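You operate a simulated robot arm through the tools that you are given. There is no shell and no other tool. Be economical: measure what you need, move in short steps, check, and stop when the job is done.

You are at the controls of a simulated robot arm. One attempt, no reset.

TASK
Make up the flush jug: one shot of sanitiser, then water to about the line.
Fine: stand it under the pump's spout for the shot, fill it at the sink tap and shut the tap; it ends on the drying rack. Set down upright: white flush jug.

Only the result counts: the job must be done as asked and must still hold three seconds after the hand-in. Knocking over, shifting, dropping, spilling or breaking anything else fails it.

THE ROBOT
A 6-joint arm with a two-finger gripper, on a carriage that runs on a rail from [16.2, -64.4] to [-40.9, 162.6] (x, y) and turns from -190 to 143 degrees about z. Base frame: it is fixed where the carriage stands at the start and does not move with it; the origin is on the floor, on the carriage's upright axis, x ahead of it, y to its left, z up; the surface under the hand at the start is at about z = 86. Readings come in cm, degrees, newtons and seconds.
Its first joint turns from -166.0 to 166.0 degrees. Places, roughly: draining board [100, 10, 90]; drying rack [80, 30, 90]; floor of the sink bowl [100, -30, 70]; pump head [100, 20, 110]; sink bowl [100, -30, 80]; sink tap [110, -10, 100]; sink tap lever [90, -10, 90]; white rinse tub [125, 0, 100]; white small jug [125, -50, 100]; white water jug [125, -25, 125]. Payload 5 kg.
The TCP is the grasp point between the finger pads, 3 cm short of the fingertips. In the tool frame z runs along the fingers and y along their closing line. The gripper opens to 17.6 cm. The gripper's body begins 15.3 cm behind the TCP.
Orientation is that of the tool frame in the base frame, as a unit quaternion [x, y, z, w]. With the fingers straight down and closing along the base's y, the tool's x points along the base's -x, its y along +y and its z along -z.

THE INTERFACE
- The arm moves only by the tool arm_command. Its arguments are lists of equal length, an entry for each row: "slide": the shift along the tool's x, y, z in units of 500 mm (1.0 is 500 mm), a list of three; "dr": the turn, a rotation vector about the tool's x, y, z in units of 45 degrees (1.0 is 45 degrees), a list of three; "grip": the gripper command, from -1 (fully open) to 1 (shut), values between in proportion. In form: {"slide": [[tx, ty, tz], ...], "dr": [[rx, ry, rz], ...], "grip": [grip, ...]}. A call has 1 to 12 rows; each row is the pose to reach, as a shift and turn from the pose commanded when the call began, along the tool's axes at that moment. A call with a number of a shift or a turn outside -1 to 1 is refused whole. A row lasts 0.2 s, in which the tool goes at most 5 cm and 8.6 degrees; a call with a longer step from one row to the next is refused whole, and so is a gripper value outside its range. A pose out of reach is approached as far as the arm can. The call stops where the force on the tool passes 40 N (or 10 N more than at its start, if that is more) or the arm is blocked; 0.2 s more then pass. Each finger halts on what it meets, pressing with about 43 N; the grip force reading is that of the motor and also rises with nothing between the fingers. The clock runs only during rows and for 0.2 s after the last one: add rows that repeat a pose to give the fingers time. It gives the time, the measured TCP pose, the force on the tool (base axes), the opening and the grip force at its end, in the units of the frame above (readings bear some noise), with the torque about the TCP (base axes, N m) and any sound that the robot's microphone picked up, and new pictures: "views" is both (left out), scene, wrist or none.
- Cameras (640 x 400 px; columns grow to the right, rows downward): "scene" is now at [6.63, 18.67, 163.72]; the picture's right is [-0.27, -0.96, 0.00], its down [-0.47, 0.13, -0.87] and it looks along [0.84, -0.24, -0.49] (base axes); focal length 282 px, centre (320, 200). "wrist" rides on the gripper at [6.7, -0.9, -18.3] in the tool frame; the picture's right is [0.14, 0.99, 0.00], its down [-0.92, 0.13, -0.36] and it looks along [-0.36, 0.05, 0.93] (tool axes); focal length 251 px, centre (320, 200). There is no depth. A picture from a camera that has moved, and an enlarged one, comes with that camera's place and axes in the base frame and with its lens.
- lift_body(by): slides the trunk up (or, below 0, down) by that many cm; the arm and the scene camera ride with it, the base frame stays. It gives what a move gives, with no picture.
- roll_base(legs): drives the robot by 1 to 6 legs, each [ahead, left, turn to the left] in cm, cm and degrees, along the robot's own axes; the way and the turn of a leg run together, so that a leg with both is an arc; at most 150 cm and 180 degrees a leg. The arm and the cameras ride along, it lands a little off, and it stops where it bumps. It keeps to its track: a leg is cut to what the track allows. It gives what a move gives, and a new picture of the scene camera.
- turn_head(pan, tilt): turns the head with the scene camera to pan (to the left, within 120 degrees either way) and tilt (down, from -29 to 69), counted from straight ahead of the robot. It gives what a move gives, and a new picture of the scene camera.
- enlarge(camera, box): a new picture of the part [left, top, right, bottom] of that camera's present view, enlarged. The clock stands still meanwhile.
- hand_in(): hands the job in; it is judged then, once.

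Work in short steps. Places have to be worked out from the pictures, the camera data and where the tool is seen: move nearer, look again, correct. Check each grasp and each placing, and mend what went wrong. You have 120 turns and 260 pictures in all, those below and enlarged ones among them. Open the gripper and draw the arm clear of the work before you hand the job in, unless the task says otherwise; then end with one line.

The tools are called after "Call:" as name(argument=value, ...) on one line, values as JSON. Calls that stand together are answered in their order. arm_command: Moves the arm, as the interface text tells. Its arguments: {"type":"object","properties":{"slide":{"type":"array","items":{"type":"array","items":{"type":"number"}}},"dr":{"type":"array","items":{"type":"array","items":{"type":"number"}}},"grip":{"type":"array","items":{"type":"number"}},"views":{"type":"string","enum":["both","scene","wrist","none"]}},"required":["slide","dr","grip"]} The other tools are called the same way: lift_body (by) slides the trunk up or down; roll_base (legs) drives the base; turn_head (pan, tilt) turns the head that bears the scene camera; enlarge (camera, box) takes an enlarged picture of a part of a camera's view; hand_in () hands the job in.

At the start:

```text
clock: 0.0
eef_pos: [78.9, -6.28, 124.86]
tool_rot: [0.0, 1.0, 0.0, 0.001]
wrist_force: [-0.1, -0.1, -0.2]
moment: [0.0, 0.02, -0.01]
finger_gap: 17.6
gripper_force: 0.1
trunk travel left (down, up): [-17.5, 17.5]
robot x, y, heading: [0.06, 0.27, -0.0]
head pan, tilt: [-15.9, 29.1]
```

scene: 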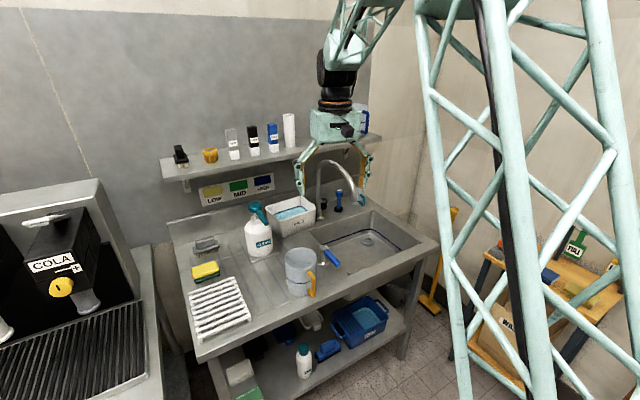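
wrist: 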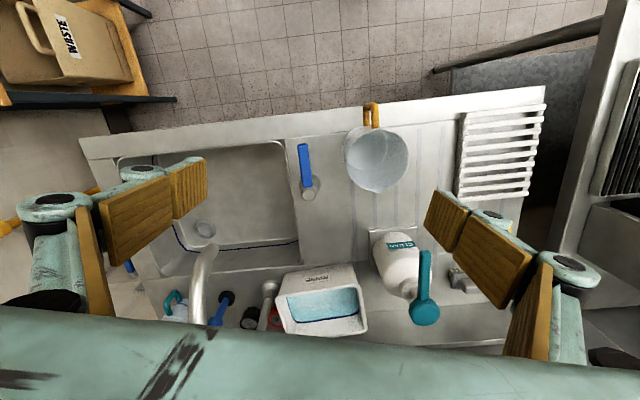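

I'll look closely at the work area to identify the jug, pump, lever and rack.

Call:
enlarge(camera="scene", box=[160, 120, 440, 360])

Call:
enlarge(camera="wrist", box=[100, 80, 560, 360])

```text
1.67 times, centred on (300, 240) of scene
camera zoom: at [6.63, 18.67, 163.72], right [-0.27, -0.96, 0.0], down [-0.47, 0.13, -0.87], along [0.84, -0.24, -0.49], focal length 470 px, centre (353, 133)
```

zoom: 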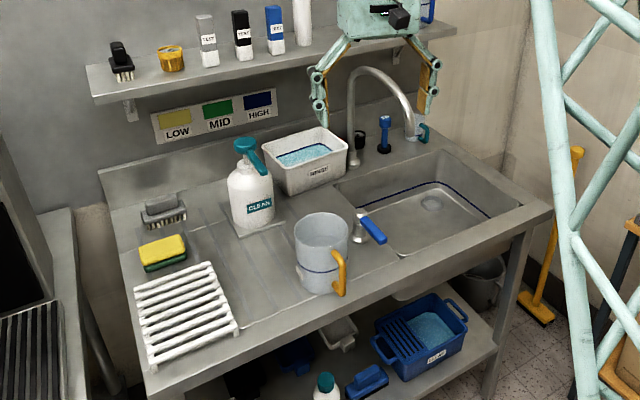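

```text
1.39 times, centred on (330, 220) of wrist
camera zoom: at [72.14, -7.14, 143.35], right [-0.14, 0.99, 0.0], down [0.92, 0.13, 0.36], along [0.36, 0.05, -0.93], focal length 350 px, centre (306, 172)
```

zoom: 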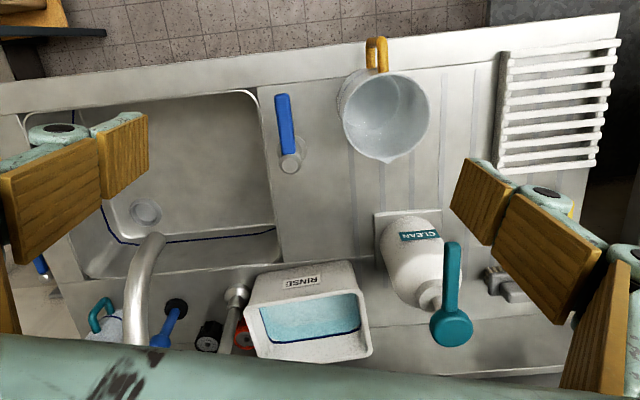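

The jug is around (79, 4), base z≈86, rim z≈100. The nozzle tip is near (94, 14, 106.5) and the tap outlet near (94, -20, 110). I'll zoom in on the details.

Call:
enlarge(camera="scene", box=[230, 190, 350, 310])

Call:
enlarge(camera="scene", box=[290, 140, 390, 280])

Call:
enlarge(camera="wrist", box=[280, 110, 460, 340])

```text
3.33 times, centred on (290, 250) of scene
camera zoom: at [6.63, 18.67, 163.72], right [-0.27, -0.96, 0.0], down [-0.47, 0.13, -0.87], along [0.84, -0.24, -0.49], focal length 939 px, centre (420, 33)
```

zoom: 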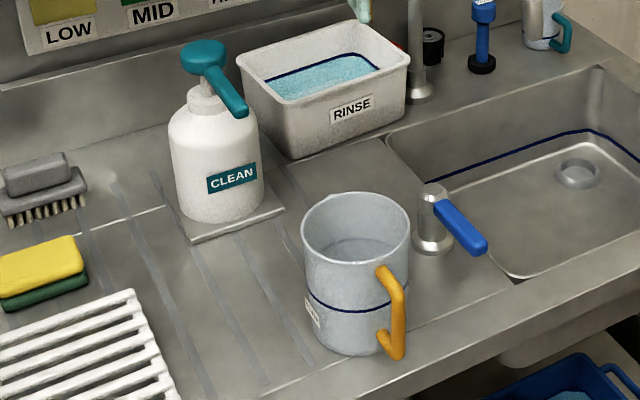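

```text
2.86 times, centred on (340, 210) of scene
camera zoom: at [6.63, 18.67, 163.72], right [-0.27, -0.96, 0.0], down [-0.47, 0.13, -0.87], along [0.84, -0.24, -0.49], focal length 805 px, centre (263, 171)
```

zoom: 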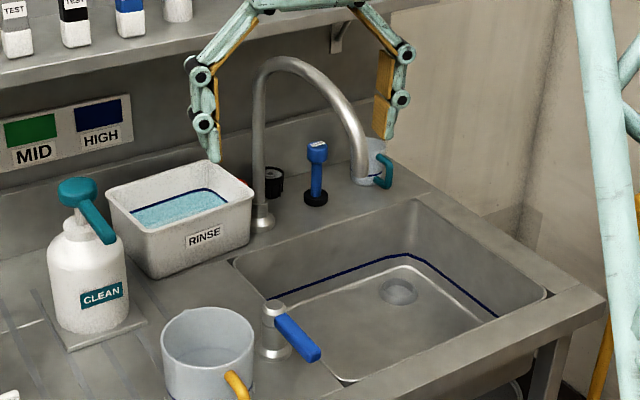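

```text
1.74 times, centred on (370, 225) of wrist
camera zoom: at [72.14, -7.14, 143.35], right [-0.14, 0.99, 0.0], down [0.92, 0.13, 0.36], along [0.36, 0.05, -0.93], focal length 437 px, centre (233, 156)
```

zoom: 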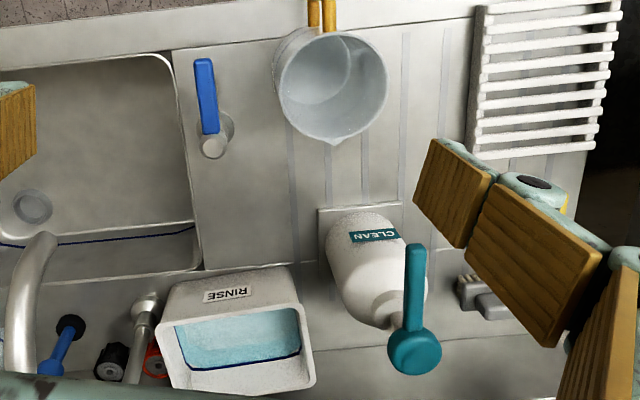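

Everything on the counter is turned about 14° from the base frame, matching the rail direction. I'll turn the robot 14° left so its axes line up with the counter, with the arm still high.

Call:
roll_base(legs=[[0, 0, 14.1]])

```text
clock: 1.3
eef_pos: [77.85, 13.54, 124.95]
tool_rot: [-0.125, 0.992, 0.0, 0.0]
wrist_force: [0.5, 0.2, 0.2]
moment: [0.0, -0.02, 0.01]
finger_gap: 17.6
gripper_force: 0.1
trunk travel left (down, up): [-17.5, 17.5]
robot x, y, heading: [-0.0, -0.37, 14.2]
head pan, tilt: [-15.9, 29.1]
camera scene: at [1.84, 19.77, 163.72], right [-0.03, -1.0, 0.0], down [-0.49, 0.01, -0.87], along [0.87, -0.02, -0.49], focal length 282 px, centre (320, 200)
```

scene: 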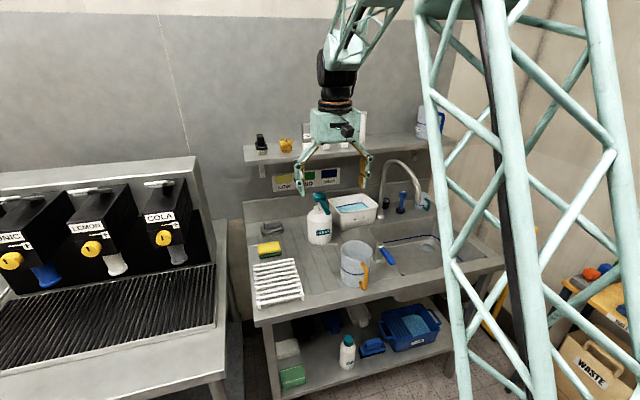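

Now aligned with the counter. I'll tilt the tool 30° forward and bring it up and behind the jug with the gripper open, then look.

Call:
arm_command(slide=[[0.028, -0.032, 0.03], [0.055, -0.064, 0.09], [0.083, -0.096, 0.16], [0.11, -0.128, 0.23], [0.138, -0.16, 0.29], [0.166, -0.192, 0.34], [0.166, -0.192, 0.34]], dr=[[0, -0.11, 0], [0, -0.22, 0], [0, -0.33, 0], [0, -0.45, 0], [0, -0.56, 0], [0, -0.667, 0], [0, -0.667, 0]], grip=[-1, -1, -1, -1, -1, -1, -1])

```text
clock: 3.1
eef_pos: [68.82, 3.02, 106.42]
tool_rot: [-0.169, 0.962, 0.045, 0.208]
wrist_force: [-0.4, -0.2, 0.4]
moment: [0.05, 0.01, 0.01]
finger_gap: 17.63
gripper_force: 0.1
out of reach, approached as far as the arm can: row 6
trunk travel left (down, up): [-17.5, 17.5]
robot x, y, heading: [-0.29, 0.24, 14.3]
head pan, tilt: [-15.9, 29.1]
stopped in row 7: the arm was blocked; the commanded pose is now the measured one
camera scene: at [1.85, 19.73, 163.73], right [-0.03, -1.0, 0.0], down [-0.49, 0.01, -0.87], along [0.87, -0.02, -0.49], focal length 282 px, centre (320, 200)
camera wrist: at [56.36, -2.72, 120.33], right [-0.46, 0.89, -0.04], down [0.61, 0.35, 0.71], along [0.65, 0.3, -0.7], focal length 251 px, centre (320, 200)
```

scene: 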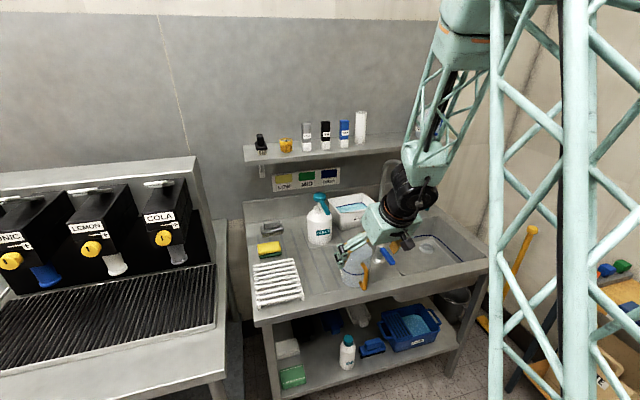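
wrist: 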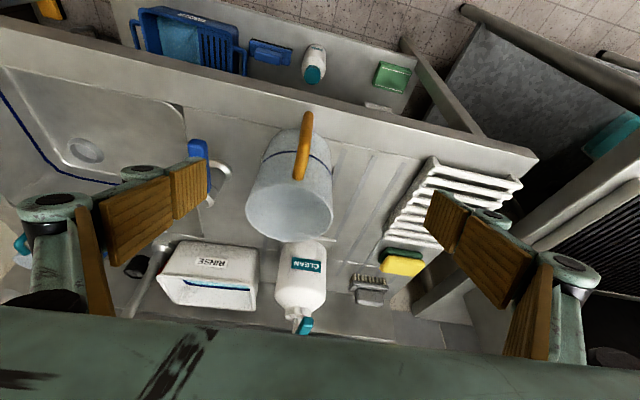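

The arm got blocked because that pose is too close in and too tilted. I'll go over the jug instead (u≈78, z≈114) with a clean 30° tilt, and come down vertically from there.

Call:
arm_command(slide=[[-0.05, -0.01, -0.03], [-0.11, -0.02, -0.05], [-0.18, -0.035, -0.055], [-0.253, -0.051, -0.061], [-0.253, -0.051, -0.061]], dr=[[0, 0, 0], [0.02, -0.03, 0.03], [0.05, -0.08, 0.07], [0.079, -0.121, 0.108], [0.079, -0.121, 0.108]], grip=[-1, -1, -1, -1, -1])

```text
clock: 4.3
eef_pos: [79.46, 4.22, 114.46]
tool_rot: [-0.12, 0.959, 0.034, 0.256]
wrist_force: [-0.2, 0.3, -0.7]
moment: [-0.01, 0.05, -0.01]
finger_gap: 17.61
gripper_force: 0.1
trunk travel left (down, up): [-17.5, 17.5]
robot x, y, heading: [0.07, 0.31, 14.1]
head pan, tilt: [-15.9, 29.1]
camera scene: at [1.89, 19.78, 163.72], right [-0.03, -1.0, 0.0], down [-0.49, 0.01, -0.87], along [0.87, -0.02, -0.49], focal length 282 px, centre (320, 200)
camera wrist: at [65.18, -0.45, 127.07], right [-0.36, 0.93, -0.07], down [0.57, 0.28, 0.77], along [0.74, 0.24, -0.63], focal length 251 px, centre (320, 200)
```

scene: 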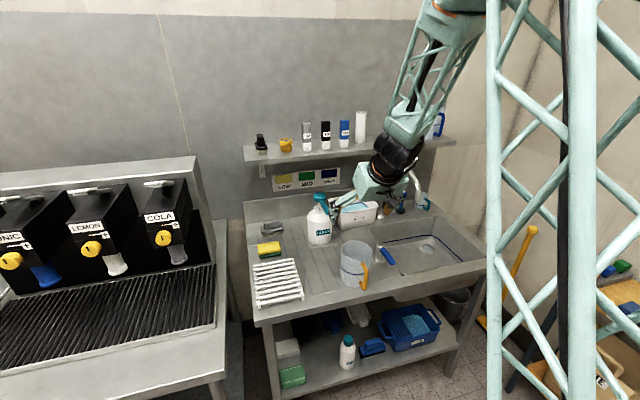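
wrist: 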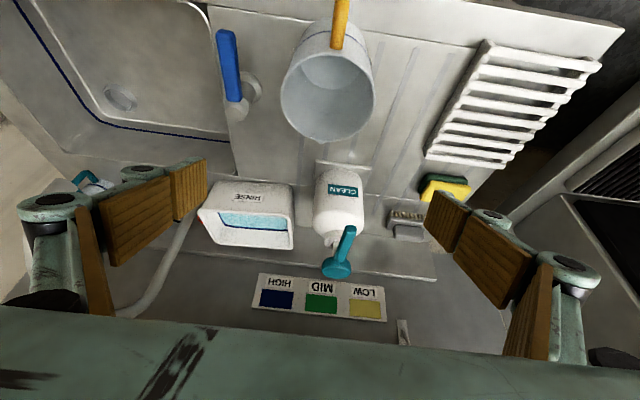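

Pose reached exactly over the jug (u≈78, v≈-15). I'll descend vertically around it to TCP z≈94.

Call:
arm_command(slide=[[0.043, 0, 0.07], [0.087, 0, 0.14], [0.13, 0, 0.21], [0.175, 0, 0.28], [0.217, 0, 0.348], [0.217, 0, 0.348]], dr=[[0, 0, 0], [0, 0, 0], [0, 0, 0], [0, 0, 0], [0, 0, 0], [0, 0, 0]], grip=[-1, -1, -1, -1, -1, -1])

```text
clock: 5.7
eef_pos: [79.04, 3.95, 93.78]
tool_rot: [-0.12, 0.959, 0.032, 0.255]
wrist_force: [1.1, 0.4, -1.2]
moment: [-0.02, 0.09, 0.01]
finger_gap: 17.6
gripper_force: 0.0
trunk travel left (down, up): [-17.5, 17.5]
robot x, y, heading: [0.01, -0.01, 14.3]
head pan, tilt: [-15.9, 29.1]
camera scene: at [1.99, 19.78, 163.72], right [-0.03, -1.0, 0.0], down [-0.49, 0.01, -0.87], along [0.87, -0.02, -0.49], focal length 282 px, centre (320, 200)
camera wrist: at [64.73, -0.57, 106.37], right [-0.36, 0.93, -0.07], down [0.57, 0.28, 0.77], along [0.74, 0.24, -0.63], focal length 251 px, centre (320, 200)
```

scene: 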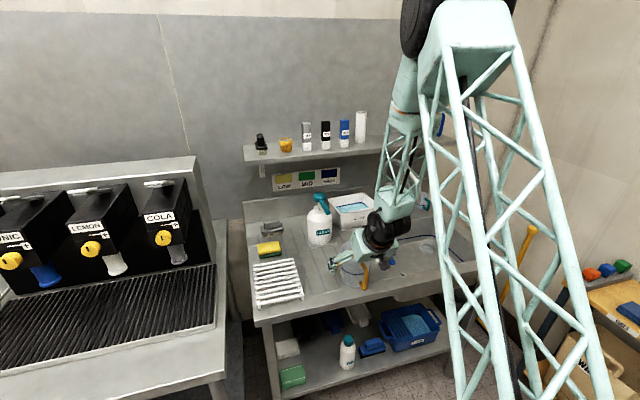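
wrist: 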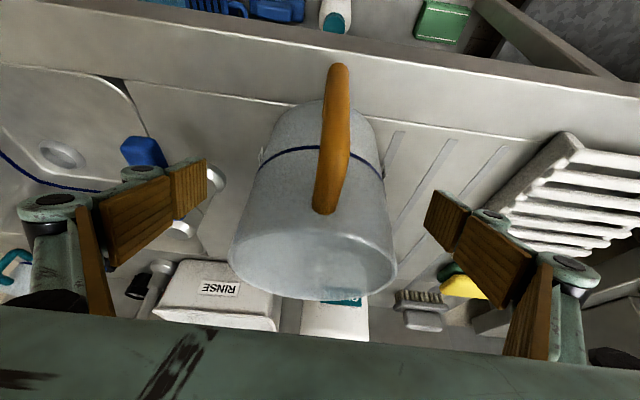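

The jug sits centred between the fingers with the handle clear. Closing.

Call:
arm_command(slide=[[0, 0, 0], [0, 0, 0], [0, 0, 0], [0, 0, 0], [0, 0, 0]], dr=[[0, 0, 0], [0, 0, 0], [0, 0, 0], [0, 0, 0], [0, 0, 0]], grip=[1, 1, 1, 1, 1])

```text
clock: 6.9
eef_pos: [78.95, 4.09, 93.92]
tool_rot: [-0.119, 0.959, 0.033, 0.256]
wrist_force: [0.2, 0.0, 5.6]
moment: [-0.08, -0.04, 0.04]
finger_gap: 10.69
gripper_force: 42.9
trunk travel left (down, up): [-17.5, 17.5]
robot x, y, heading: [0.27, -0.03, 14.3]
head pan, tilt: [-15.9, 29.1]
camera scene: at [1.82, 19.75, 163.73], right [-0.03, -1.0, 0.0], down [-0.49, 0.01, -0.87], along [0.87, -0.02, -0.49], focal length 282 px, centre (320, 200)
camera wrist: at [64.63, -0.58, 106.5], right [-0.36, 0.93, -0.07], down [0.57, 0.28, 0.77], along [0.74, 0.24, -0.63], focal length 251 px, centre (320, 200)
```

scene: 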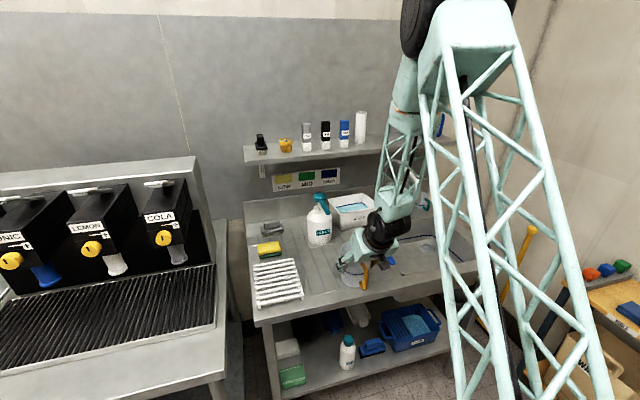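
wrist: 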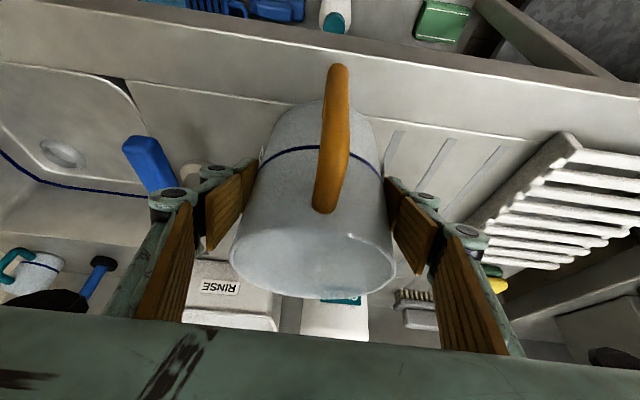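

Gripped at a 10.7 cm gap. I'll lift 2 cm and move part way toward the spot in front of the pump.

Call:
arm_command(slide=[[-0.01, 0, -0.0175], [-0.02, 0, -0.035], [-0.067, 0.041, -0.008], [-0.113, 0.083, 0.019], [-0.159, 0.124, 0.045], [-0.159, 0.124, 0.045]], dr=[[0, 0, 0], [0, 0, 0], [0, 0, 0], [0, 0, 0], [0, 0, 0], [0, 0, 0]], grip=[1, 1, 1, 1, 1, 1])

Call:
enlarge(camera="scene", box=[240, 170, 440, 310])

```text
clock: 8.3
eef_pos: [84.88, 11.91, 95.82]
tool_rot: [-0.12, 0.959, 0.033, 0.255]
wrist_force: [-0.4, -0.6, -1.6]
moment: [-0.1, 0.01, -0.08]
finger_gap: 10.69
gripper_force: 43.3
trunk travel left (down, up): [-17.5, 17.5]
robot x, y, heading: [0.23, 0.1, 14.6]
head pan, tilt: [-15.9, 29.1]
camera scene: at [1.88, 19.79, 163.72], right [-0.03, -1.0, 0.0], down [-0.49, 0.01, -0.87], along [0.87, -0.03, -0.49], focal length 282 px, centre (320, 200)
camera wrist: at [70.6, 7.42, 108.55], right [-0.36, 0.93, -0.07], down [0.57, 0.28, 0.77], along [0.74, 0.24, -0.63], focal length 251 px, centre (320, 200)
```

scene: 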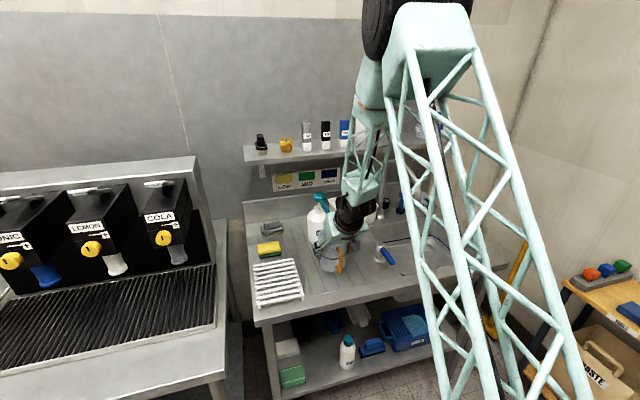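
wrist: 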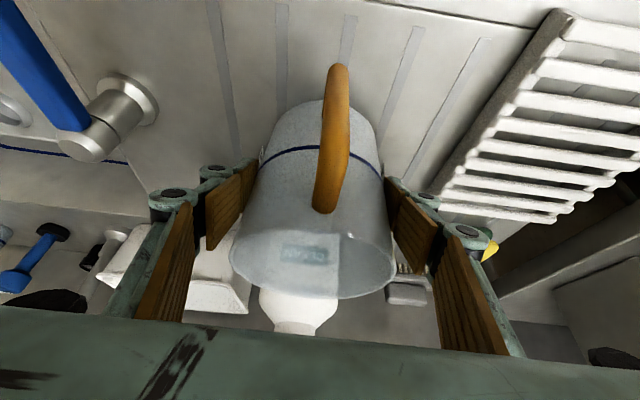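

```text
2.86 times, centred on (340, 240) of scene
camera zoom: at [1.88, 19.79, 163.72], right [-0.03, -1.0, 0.0], down [-0.49, 0.01, -0.87], along [0.87, -0.03, -0.49], focal length 805 px, centre (263, 86)
```

zoom: 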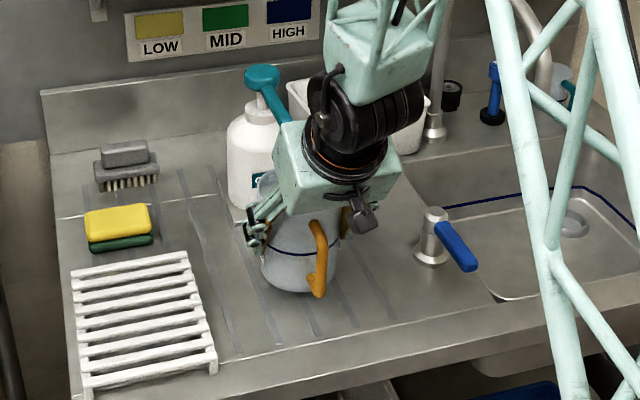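

TCP at u≈85.2, v≈-9.2, and the jug hangs level. I'll move 7.3 cm further in so the rim sits under the nozzle, with about 3 cm of clearance to the bottle.

Call:
arm_command(slide=[[-0.042, 0, 0.024], [-0.084, 0, 0.049], [-0.126, 0, 0.073], [-0.126, 0, 0.073]], dr=[[0, 0, 0], [0, 0, 0], [0, 0, 0], [0, 0, 0]], grip=[1, 1, 1, 1])

Call:
enlarge(camera="scene", box=[240, 170, 440, 310])

```text
clock: 9.3
eef_pos: [92.03, 13.88, 95.88]
tool_rot: [-0.119, 0.959, 0.032, 0.256]
wrist_force: [-0.1, 0.4, -2.2]
moment: [-0.04, 0.01, -0.02]
finger_gap: 10.68
gripper_force: 43.1
trunk travel left (down, up): [-17.5, 17.5]
robot x, y, heading: [0.29, -0.64, 14.4]
head pan, tilt: [-15.9, 29.1]
camera scene: at [1.89, 19.77, 163.72], right [-0.03, -1.0, 0.0], down [-0.49, 0.01, -0.87], along [0.87, -0.02, -0.49], focal length 282 px, centre (320, 200)
camera wrist: at [77.68, 9.21, 108.47], right [-0.36, 0.93, -0.07], down [0.57, 0.28, 0.77], along [0.74, 0.24, -0.63], focal length 251 px, centre (320, 200)
```

scene: 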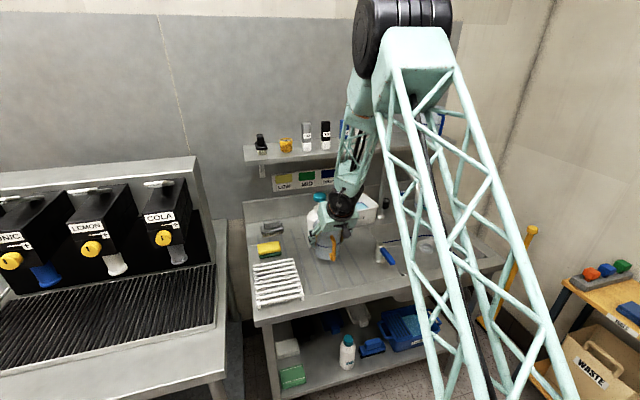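
wrist: 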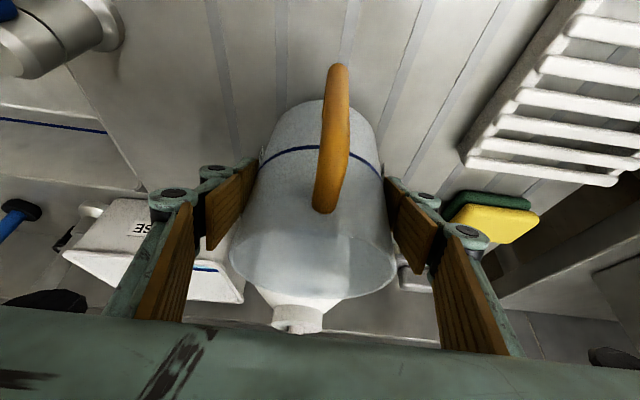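

```text
2.86 times, centred on (340, 240) of scene
camera zoom: at [1.89, 19.77, 163.72], right [-0.03, -1.0, 0.0], down [-0.49, 0.01, -0.87], along [0.87, -0.02, -0.49], focal length 805 px, centre (263, 86)
```

zoom: 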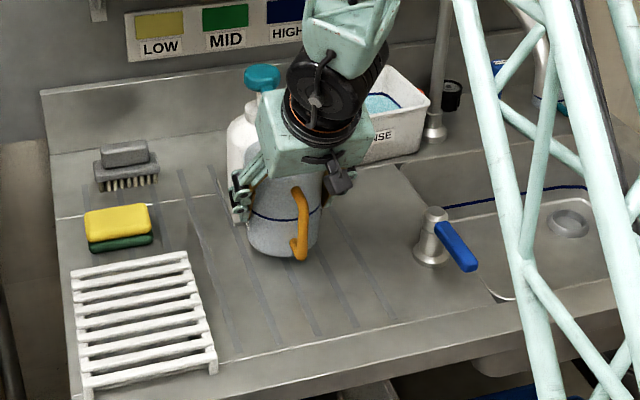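

In place at u≈92.6, v≈-9.0. Lowering 2 cm onto the board.

Call:
arm_command(slide=[[0.01, 0, 0.0175], [0.0198, 0, 0.0343], [0.0198, 0, 0.0343]], dr=[[0, 0, 0], [0, 0, 0], [0, 0, 0]], grip=[1, 1, 1], views="none")

```text
clock: 10.1
eef_pos: [91.96, 13.89, 93.87]
tool_rot: [-0.12, 0.959, 0.033, 0.255]
wrist_force: [-0.7, -1.1, 0.1]
moment: [-0.02, -0.07, -0.01]
finger_gap: 10.7
gripper_force: 43.3
trunk travel left (down, up): [-17.5, 17.5]
robot x, y, heading: [-0.37, 0.22, 14.3]
head pan, tilt: [-15.9, 29.1]
```

The load has nearly come off the hand, so the jug is down. I'll ease 1 mm further, open, and back straight out along the tool axis.

Call:
arm_command(slide=[[0.001, 0, 0.0017], [0.001, 0, 0.0017], [0.001, 0, 0.0017], [0.001, 0, 0.0017], [0, 0, -0.08], [0, 0, -0.17], [0, 0, -0.26], [0, 0, -0.34], [0, 0, -0.34]], dr=[[0, 0, 0], [0, 0, 0], [0, 0, 0], [0, 0, 0], [0, 0, 0], [0, 0, 0], [0, 0, 0], [0, 0, 0], [0, 0, 0]], grip=[1, -0.8, -0.8, -0.8, -0.8, -0.8, -0.8, -0.8, -0.8])

Call:
enlarge(camera="wrist", box=[200, 20, 460, 320])

Call:
enlarge(camera="scene", box=[240, 170, 440, 310])

```text
clock: 12.1
eef_pos: [83.7, 11.88, 108.69]
tool_rot: [-0.12, 0.958, 0.032, 0.257]
wrist_force: [-1.3, -0.5, 1.1]
moment: [0.0, -0.05, -0.01]
finger_gap: 15.83
gripper_force: 0.3
trunk travel left (down, up): [-17.5, 17.5]
robot x, y, heading: [0.35, -0.16, 14.3]
head pan, tilt: [-15.9, 29.1]
camera scene: at [1.71, 19.73, 163.72], right [-0.03, -1.0, 0.0], down [-0.48, 0.01, -0.87], along [0.87, -0.02, -0.48], focal length 282 px, centre (320, 200)
camera wrist: at [69.45, 7.29, 121.34], right [-0.36, 0.93, -0.07], down [0.57, 0.28, 0.78], along [0.74, 0.24, -0.63], focal length 251 px, centre (320, 200)
```

scene: 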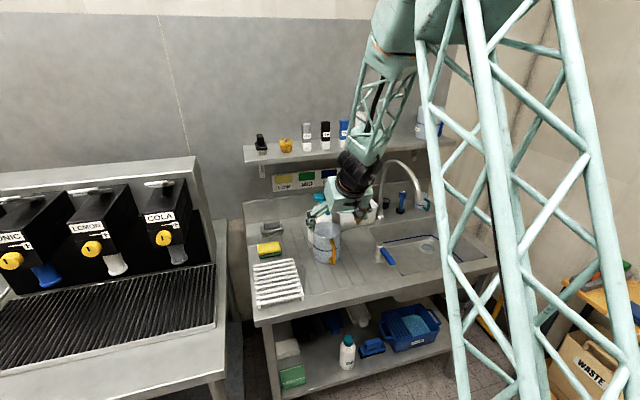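
wrist: 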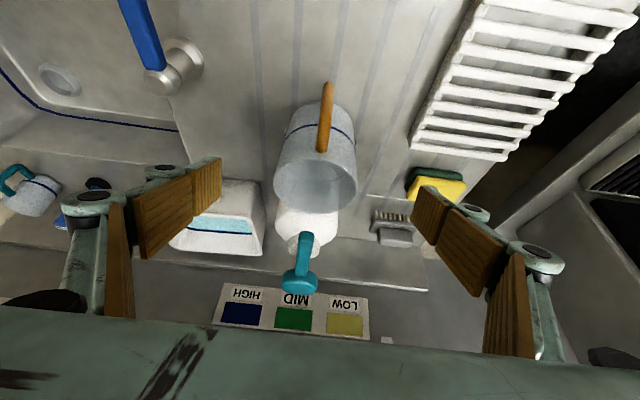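

```text
1.33 times, centred on (330, 170) of wrist
camera zoom: at [69.45, 7.29, 121.34], right [-0.36, 0.93, -0.07], down [0.57, 0.28, 0.78], along [0.74, 0.24, -0.63], focal length 335 px, centre (307, 240)
```

zoom: 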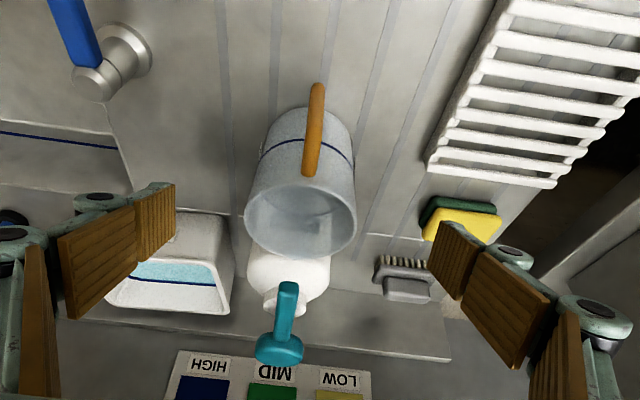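

```text
2.86 times, centred on (340, 240) of scene
camera zoom: at [1.71, 19.73, 163.72], right [-0.03, -1.0, 0.0], down [-0.48, 0.01, -0.87], along [0.87, -0.02, -0.48], focal length 805 px, centre (263, 86)
```

zoom: 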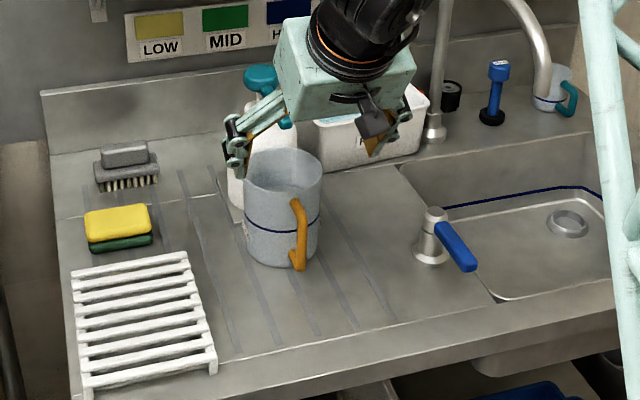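

The jug stands upright under the nozzle. I'll close the gripper, rise, and move above the pump for a second view of the head and nozzle before pressing.

Call:
arm_command(slide=[[-0.04, 0, -0.067], [-0.08, 0, -0.134], [-0.12, 0, -0.2], [-0.155, 0, -0.268], [-0.23, 0, -0.225], [-0.305, 0, -0.181], [-0.38, 0, -0.138], [-0.38, 0, -0.138], [-0.38, 0, -0.138]], dr=[[0, 0, 0], [0, 0, 0], [0, 0, 0], [0, 0, 0], [0, 0, 0], [0, 0, 0], [0, 0, 0], [0, 0, 0], [0, 0, 0]], grip=[-0.8, -0.8, 1, 1, 1, 1, 1, 1, 1])

Call:
enlarge(camera="wrist", box=[220, 20, 420, 300])

Call:
enlarge(camera="scene", box=[260, 150, 400, 270])

```text
clock: 14.1
eef_pos: [96.29, 14.93, 123.82]
tool_rot: [-0.12, 0.959, 0.033, 0.256]
wrist_force: [-0.5, -0.4, 0.3]
moment: [0.0, -0.02, 0.0]
finger_gap: 0.02
gripper_force: 43.0
trunk travel left (down, up): [-17.5, 17.5]
robot x, y, heading: [-0.1, 0.46, 14.4]
head pan, tilt: [-15.9, 29.1]
camera scene: at [1.82, 19.75, 163.73], right [-0.03, -1.0, 0.0], down [-0.49, 0.01, -0.87], along [0.87, -0.02, -0.49], focal length 282 px, centre (320, 200)
camera wrist: at [82.02, 10.32, 136.55], right [-0.36, 0.93, -0.07], down [0.57, 0.28, 0.77], along [0.74, 0.24, -0.63], focal length 251 px, centre (320, 200)
```

scene: 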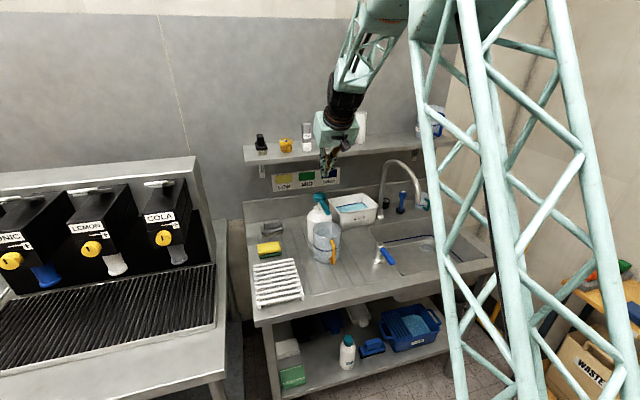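
wrist: 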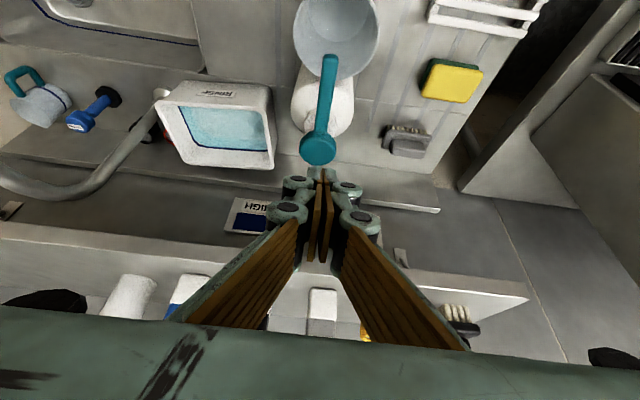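

```text
1.43 times, centred on (320, 160) of wrist
camera zoom: at [82.02, 10.32, 136.55], right [-0.36, 0.93, -0.07], down [0.57, 0.28, 0.77], along [0.74, 0.24, -0.63], focal length 359 px, centre (320, 257)
```

zoom: 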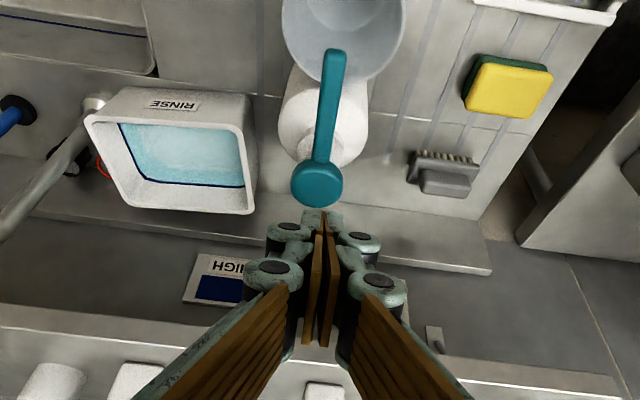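

```text
3.33 times, centred on (330, 210) of scene
camera zoom: at [1.82, 19.75, 163.73], right [-0.03, -1.0, 0.0], down [-0.49, 0.01, -0.87], along [0.87, -0.02, -0.49], focal length 939 px, centre (287, 167)
```

zoom: 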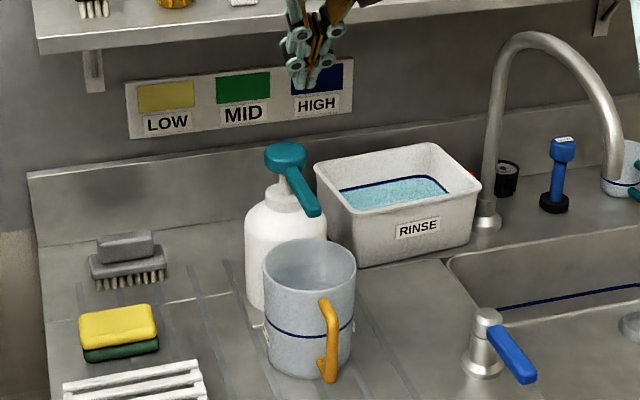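

Triangulated head top is (104.7, 17.1, 107.7), and the nozzle tip at (93.3, 13.7, 106) lies well inside the jug mouth. I'll bring the closed fingertips to just above the head.

Call:
arm_command(slide=[[-0.05, 0.002, 0.05], [-0.06, 0.002, 0.12], [-0.045, 0.002, 0.2], [-0.034, 0.002, 0.269], [-0.034, 0.002, 0.269]], dr=[[0, 0, 0], [0, 0, 0], [0, 0, 0], [0, 0, 0], [0, 0, 0]], grip=[1, 1, 1, 1, 1])

Call:
enlarge(camera="wrist", box=[220, 60, 420, 300])

Call:
enlarge(camera="scene", box=[260, 150, 400, 270])

```text
clock: 15.3
eef_pos: [104.25, 16.86, 113.13]
tool_rot: [-0.119, 0.959, 0.032, 0.255]
wrist_force: [0.9, -0.2, -1.4]
moment: [-0.02, 0.05, -0.01]
finger_gap: 0.0
gripper_force: 43.3
trunk travel left (down, up): [-17.5, 17.5]
robot x, y, heading: [-0.06, 0.2, 14.3]
head pan, tilt: [-15.9, 29.1]
camera scene: at [1.95, 19.78, 163.73], right [-0.03, -1.0, 0.0], down [-0.49, 0.01, -0.87], along [0.87, -0.02, -0.49], focal length 282 px, centre (320, 200)
camera wrist: at [90.02, 12.2, 125.69], right [-0.36, 0.93, -0.07], down [0.57, 0.28, 0.77], along [0.74, 0.24, -0.63], focal length 251 px, centre (320, 200)
```

scene: 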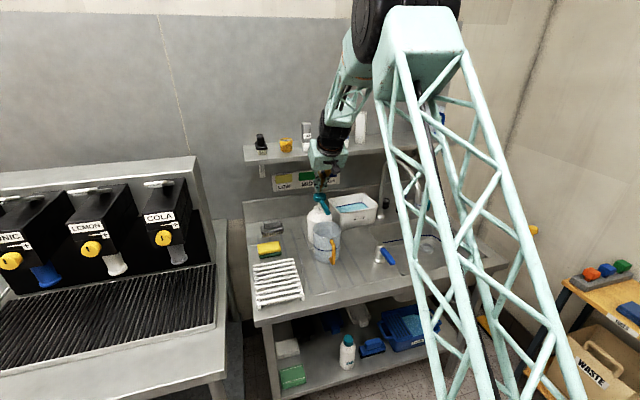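
wrist: 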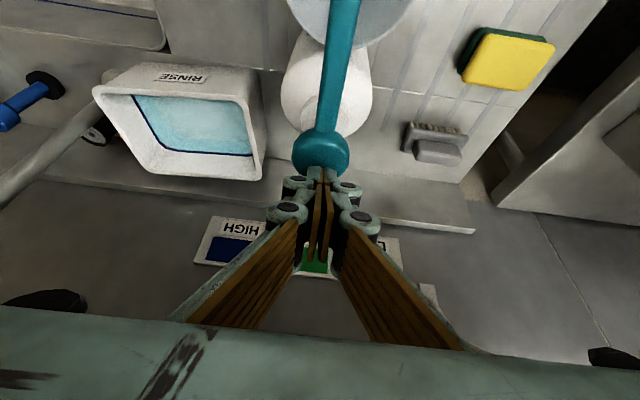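

```text
1.67 times, centred on (320, 180) of wrist
camera zoom: at [90.02, 12.2, 125.69], right [-0.36, 0.93, -0.07], down [0.57, 0.28, 0.77], along [0.74, 0.24, -0.63], focal length 419 px, centre (320, 233)
```

zoom: 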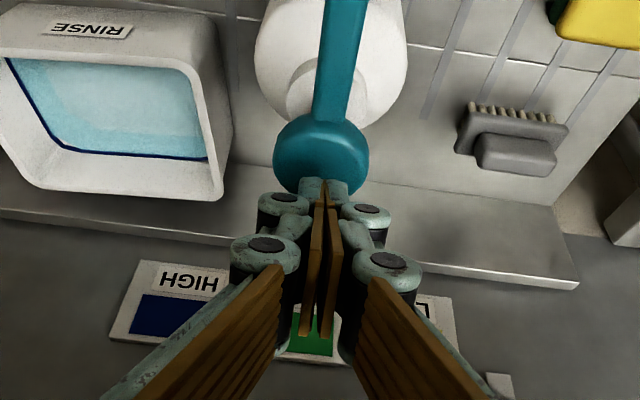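

```text
3.33 times, centred on (330, 210) of scene
camera zoom: at [1.95, 19.78, 163.73], right [-0.03, -1.0, 0.0], down [-0.49, 0.01, -0.87], along [0.87, -0.02, -0.49], focal length 939 px, centre (287, 167)
```

zoom: 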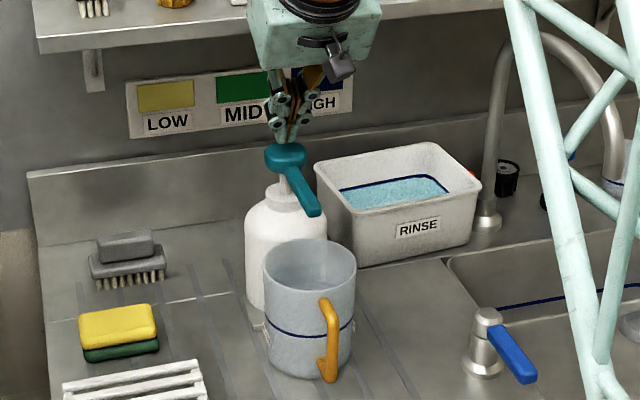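

Fingertips are centred over the head with about 1.5 cm to spare. I'll press straight down gradually, watching the force.

Call:
arm_command(slide=[[0.005, 0, 0.0087], [0.01, 0, 0.0173], [0.015, 0, 0.026], [0.02, 0, 0.0346], [0.025, 0, 0.0433]], dr=[[0, 0, 0], [0, 0, 0], [0, 0, 0], [0, 0, 0], [0, 0, 0]], grip=[1, 1, 1, 1, 1], views="none")

Call:
enlarge(camera="scene", box=[260, 150, 400, 270])

```text
clock: 16.5
eef_pos: [104.22, 16.97, 110.91]
tool_rot: [-0.12, 0.959, 0.033, 0.256]
wrist_force: [0.1, -0.4, 1.2]
moment: [0.01, -0.05, -0.04]
finger_gap: 0.0
gripper_force: 42.4
trunk travel left (down, up): [-17.5, 17.5]
robot x, y, heading: [-0.15, 0.3, 14.4]
head pan, tilt: [-15.9, 29.1]
heard: click
```

```text
3.33 times, centred on (330, 210) of scene
camera zoom: at [1.84, 19.75, 163.73], right [-0.03, -1.0, 0.0], down [-0.49, 0.01, -0.87], along [0.87, -0.02, -0.49], focal length 939 px, centre (287, 167)
```

zoom: 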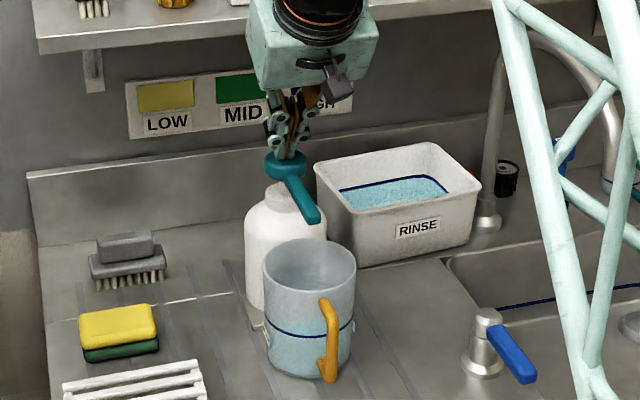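

A click sounded and bluish liquid has appeared in the jug, so the shot is delivered. I'll raise the hand straight up off the head.

Call:
arm_command(slide=[[-0.03, 0, -0.052], [-0.07, 0, -0.121], [-0.11, 0, -0.19], [-0.11, 0, -0.19]], dr=[[0, 0, 0], [0, 0, 0], [0, 0, 0], [0, 0, 0]], grip=[1, 1, 1, 1])

Call:
enlarge(camera="scene", box=[280, 170, 360, 270])

Call:
enlarge(camera="wrist", box=[240, 0, 440, 120])

```text
clock: 17.5
eef_pos: [104.29, 16.79, 121.65]
tool_rot: [-0.12, 0.959, 0.033, 0.256]
wrist_force: [0.0, 0.1, 0.9]
moment: [0.01, -0.03, -0.03]
finger_gap: 0.01
gripper_force: 43.4
trunk travel left (down, up): [-17.5, 17.5]
robot x, y, heading: [-0.06, 0.05, 14.6]
head pan, tilt: [-15.9, 29.1]
camera scene: at [1.79, 19.74, 163.72], right [-0.03, -1.0, 0.0], down [-0.49, 0.01, -0.87], along [0.87, -0.02, -0.49], focal length 282 px, centre (320, 200)
camera wrist: at [89.99, 12.25, 134.34], right [-0.36, 0.93, -0.07], down [0.57, 0.28, 0.77], along [0.74, 0.24, -0.63], focal length 251 px, centre (320, 200)
```

scene: 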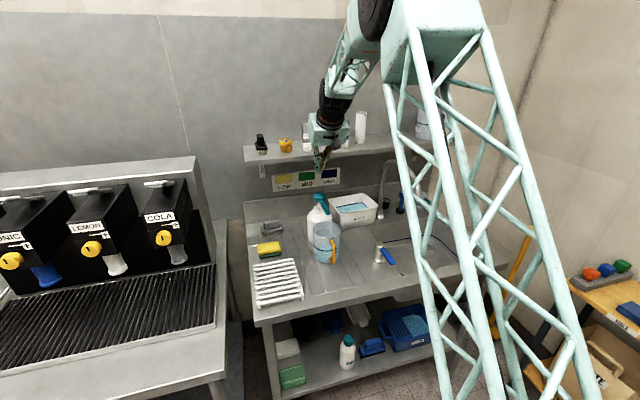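
wrist: 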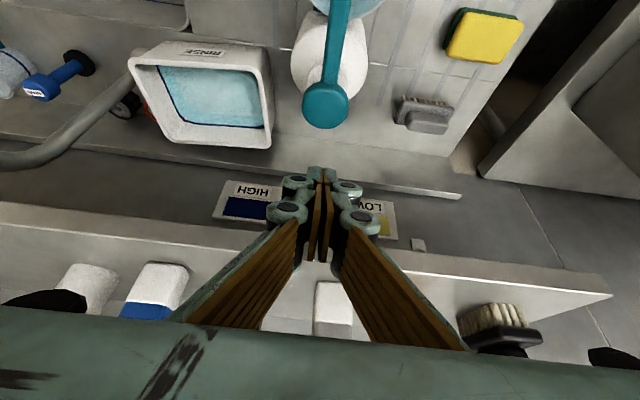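

```text
4.00 times, centred on (320, 220) of scene
camera zoom: at [1.79, 19.74, 163.72], right [-0.03, -1.0, 0.0], down [-0.49, 0.01, -0.87], along [0.87, -0.02, -0.49], focal length 1127 px, centre (320, 120)
```

zoom: 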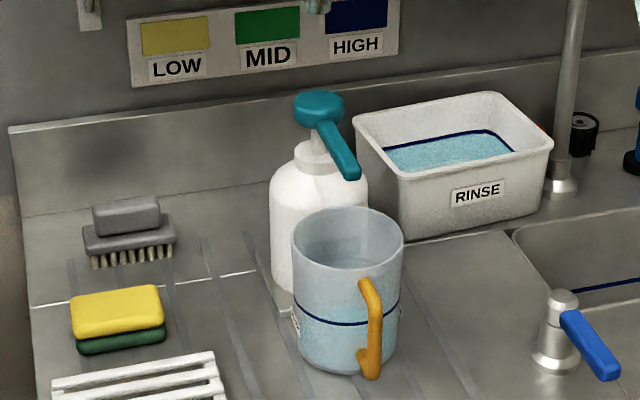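

```text
3.20 times, centred on (340, 60) of wrist
camera zoom: at [89.99, 12.25, 134.34], right [-0.36, 0.93, -0.07], down [0.57, 0.28, 0.77], along [0.74, 0.24, -0.63], focal length 805 px, centre (256, 648)
```

zoom: 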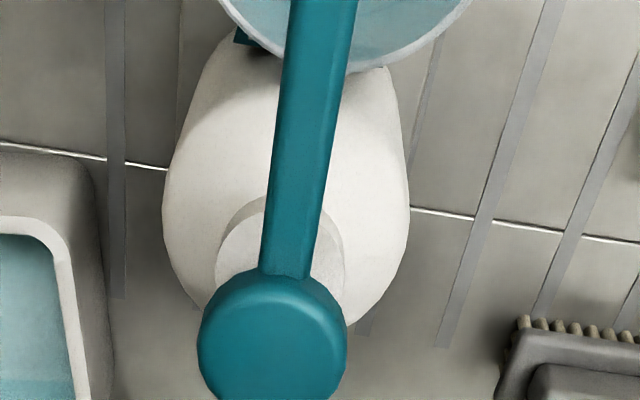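

The head has sprung back and the jug shows a pale-blue shot inside. I'll back off to the earlier pre-grasp pose with the gripper open and look into the jug.

Call:
arm_command(slide=[[0.069, 0.001, -0.05], [0.139, 0.002, -0.099], [0.208, 0.003, -0.148], [0.278, 0.004, -0.198], [0.347, 0.005, -0.247], [0.385, 0.005, -0.182], [0.422, 0.005, -0.117], [0.46, 0.005, -0.052], [0.497, 0.005, 0.013], [0.497, 0.005, 0.013]], dr=[[0, 0, 0], [0, 0, 0], [0, 0, 0], [0, 0, 0], [0, 0, 0], [0, 0, 0], [0, 0, 0], [0, 0, 0], [0, 0, 0], [0, 0, 0]], grip=[1, 1, 1, -0.8, -0.8, -0.8, -0.8, -0.8, -0.8, -0.8])

Call:
enlarge(camera="wrist", box=[240, 60, 400, 240])

```text
clock: 19.7
eef_pos: [83.63, 12.1, 108.55]
tool_rot: [-0.12, 0.959, 0.034, 0.255]
wrist_force: [1.1, 0.9, -0.7]
moment: [0.02, 0.11, 0.01]
finger_gap: 15.81
gripper_force: 0.0
trunk travel left (down, up): [-17.5, 17.5]
robot x, y, heading: [-0.24, 0.45, 14.5]
head pan, tilt: [-15.9, 29.1]
camera scene: at [2.0, 19.78, 163.72], right [-0.03, -1.0, 0.0], down [-0.49, 0.01, -0.87], along [0.87, -0.03, -0.49], focal length 282 px, centre (320, 200)
camera wrist: at [69.36, 7.49, 121.19], right [-0.36, 0.93, -0.07], down [0.57, 0.28, 0.77], along [0.74, 0.24, -0.63], focal length 251 px, centre (320, 200)
```

scene: 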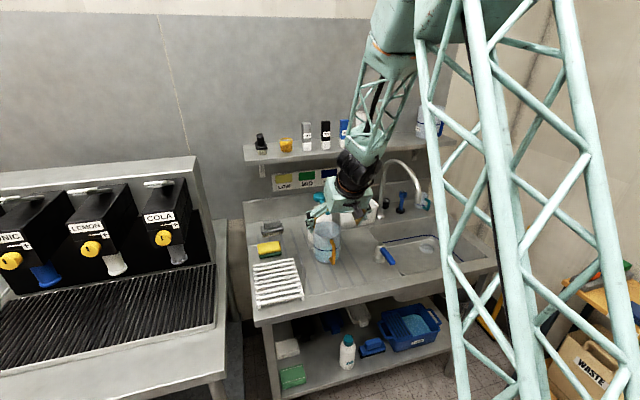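
wrist: 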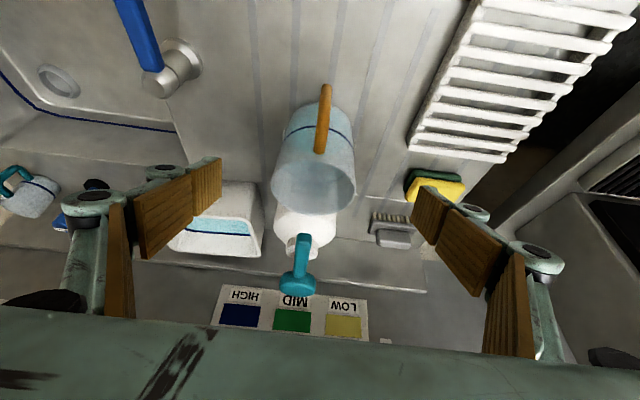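

```text
2.22 times, centred on (320, 150) of wrist
camera zoom: at [69.36, 7.49, 121.19], right [-0.36, 0.93, -0.07], down [0.57, 0.28, 0.77], along [0.74, 0.24, -0.63], focal length 559 px, centre (320, 311)
```

zoom: 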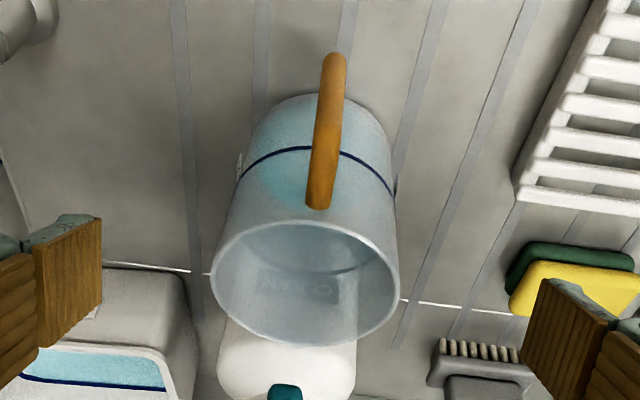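

I can see a small pool of liquid at the bottom of the jug. Going back in along the tool axis and gripping again.

Call:
arm_command(slide=[[0, 0, 0.085], [0, 0, 0.17], [0, 0, 0.255], [0, 0, 0.338], [0, 0, 0.338], [0, 0, 0.338], [0, 0, 0.338], [0, 0, 0.338], [0, 0, 0.338]], dr=[[0, 0, 0], [0, 0, 0], [0, 0, 0], [0, 0, 0], [0, 0, 0], [0, 0, 0], [0, 0, 0], [0, 0, 0], [0, 0, 0]], grip=[-0.8, -0.8, -0.8, -0.8, -0.8, 1, 1, 1, 1])

```text
clock: 21.7
eef_pos: [91.65, 14.14, 94.11]
tool_rot: [-0.12, 0.958, 0.032, 0.257]
wrist_force: [3.1, -0.5, 9.6]
moment: [0.01, -0.3, -0.02]
finger_gap: 10.7
gripper_force: 42.9
trunk travel left (down, up): [-17.5, 17.5]
robot x, y, heading: [0.15, -0.15, 14.5]
head pan, tilt: [-15.9, 29.1]
camera scene: at [1.81, 19.75, 163.73], right [-0.03, -1.0, 0.0], down [-0.49, 0.01, -0.87], along [0.87, -0.02, -0.49], focal length 282 px, centre (320, 200)
camera wrist: at [77.37, 9.56, 106.73], right [-0.36, 0.93, -0.07], down [0.57, 0.28, 0.78], along [0.74, 0.24, -0.63], focal length 251 px, centre (320, 200)
```

scene: 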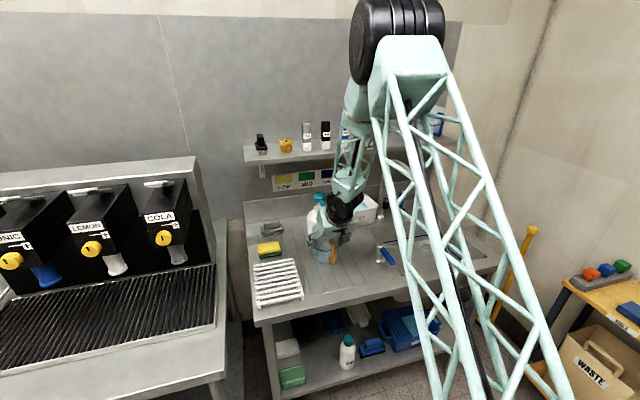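
wrist: 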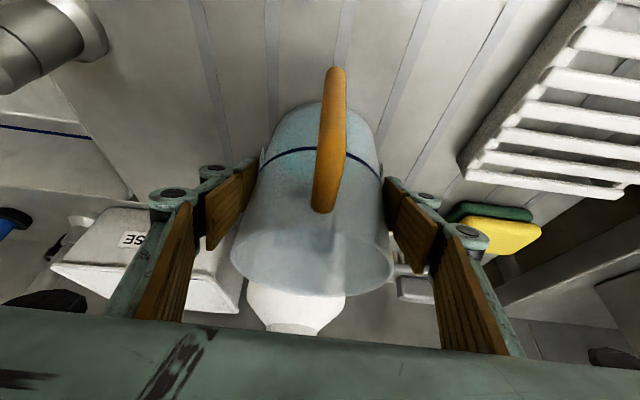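

Gripped again. I'll lift slightly, pull back out from under the nozzle, then raise.

Call:
arm_command(slide=[[-0.015, 0, -0.026], [0.038, 0, -0.057], [0.091, 0, -0.088], [0.145, 0, -0.118], [0.198, 0, -0.149], [0.162, 0, -0.212], [0.126, 0, -0.275], [0.09, 0, -0.338], [0.053, 0, -0.4], [0.053, 0, -0.4]], dr=[[0, 0, 0], [0, 0, 0], [0, 0, 0], [0, 0, 0], [0, 0, 0], [0, 0, 0], [0, 0, 0], [0, 0, 0], [0, 0, 0], [0, 0, 0]], grip=[1, 1, 1, 1, 1, 1, 1, 1, 1, 1])

```text
clock: 23.9
eef_pos: [80.28, 11.3, 110.51]
tool_rot: [-0.07, 0.962, 0.048, 0.259]
wrist_force: [-2.4, -0.7, -0.8]
moment: [-0.01, -0.25, 0.29]
finger_gap: 10.69
gripper_force: 43.0
trunk travel left (down, up): [-17.5, 17.5]
robot x, y, heading: [-0.12, -0.22, 14.4]
head pan, tilt: [-15.9, 29.1]
camera scene: at [1.75, 19.74, 163.72], right [-0.03, -1.0, 0.0], down [-0.48, 0.01, -0.87], along [0.87, -0.02, -0.49], focal length 282 px, centre (320, 200)
camera wrist: at [65.68, 7.21, 122.94], right [-0.28, 0.96, -0.01], down [0.59, 0.18, 0.79], along [0.76, 0.21, -0.62], focal length 251 px, centre (320, 200)
```

scene: 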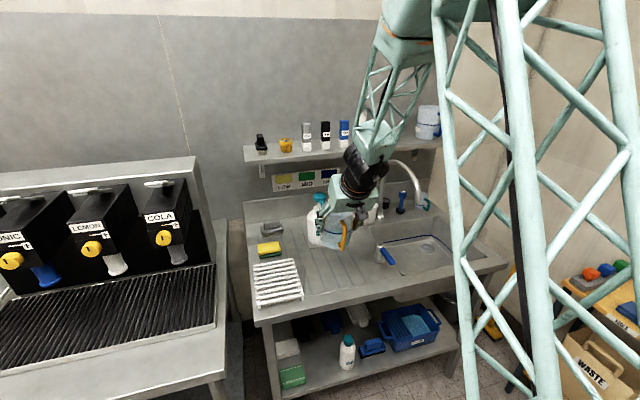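
wrist: 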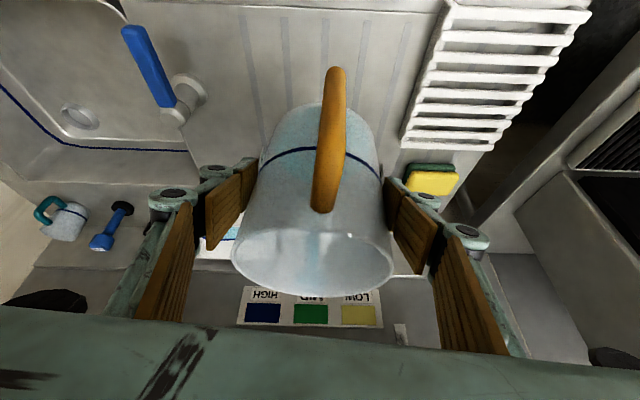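

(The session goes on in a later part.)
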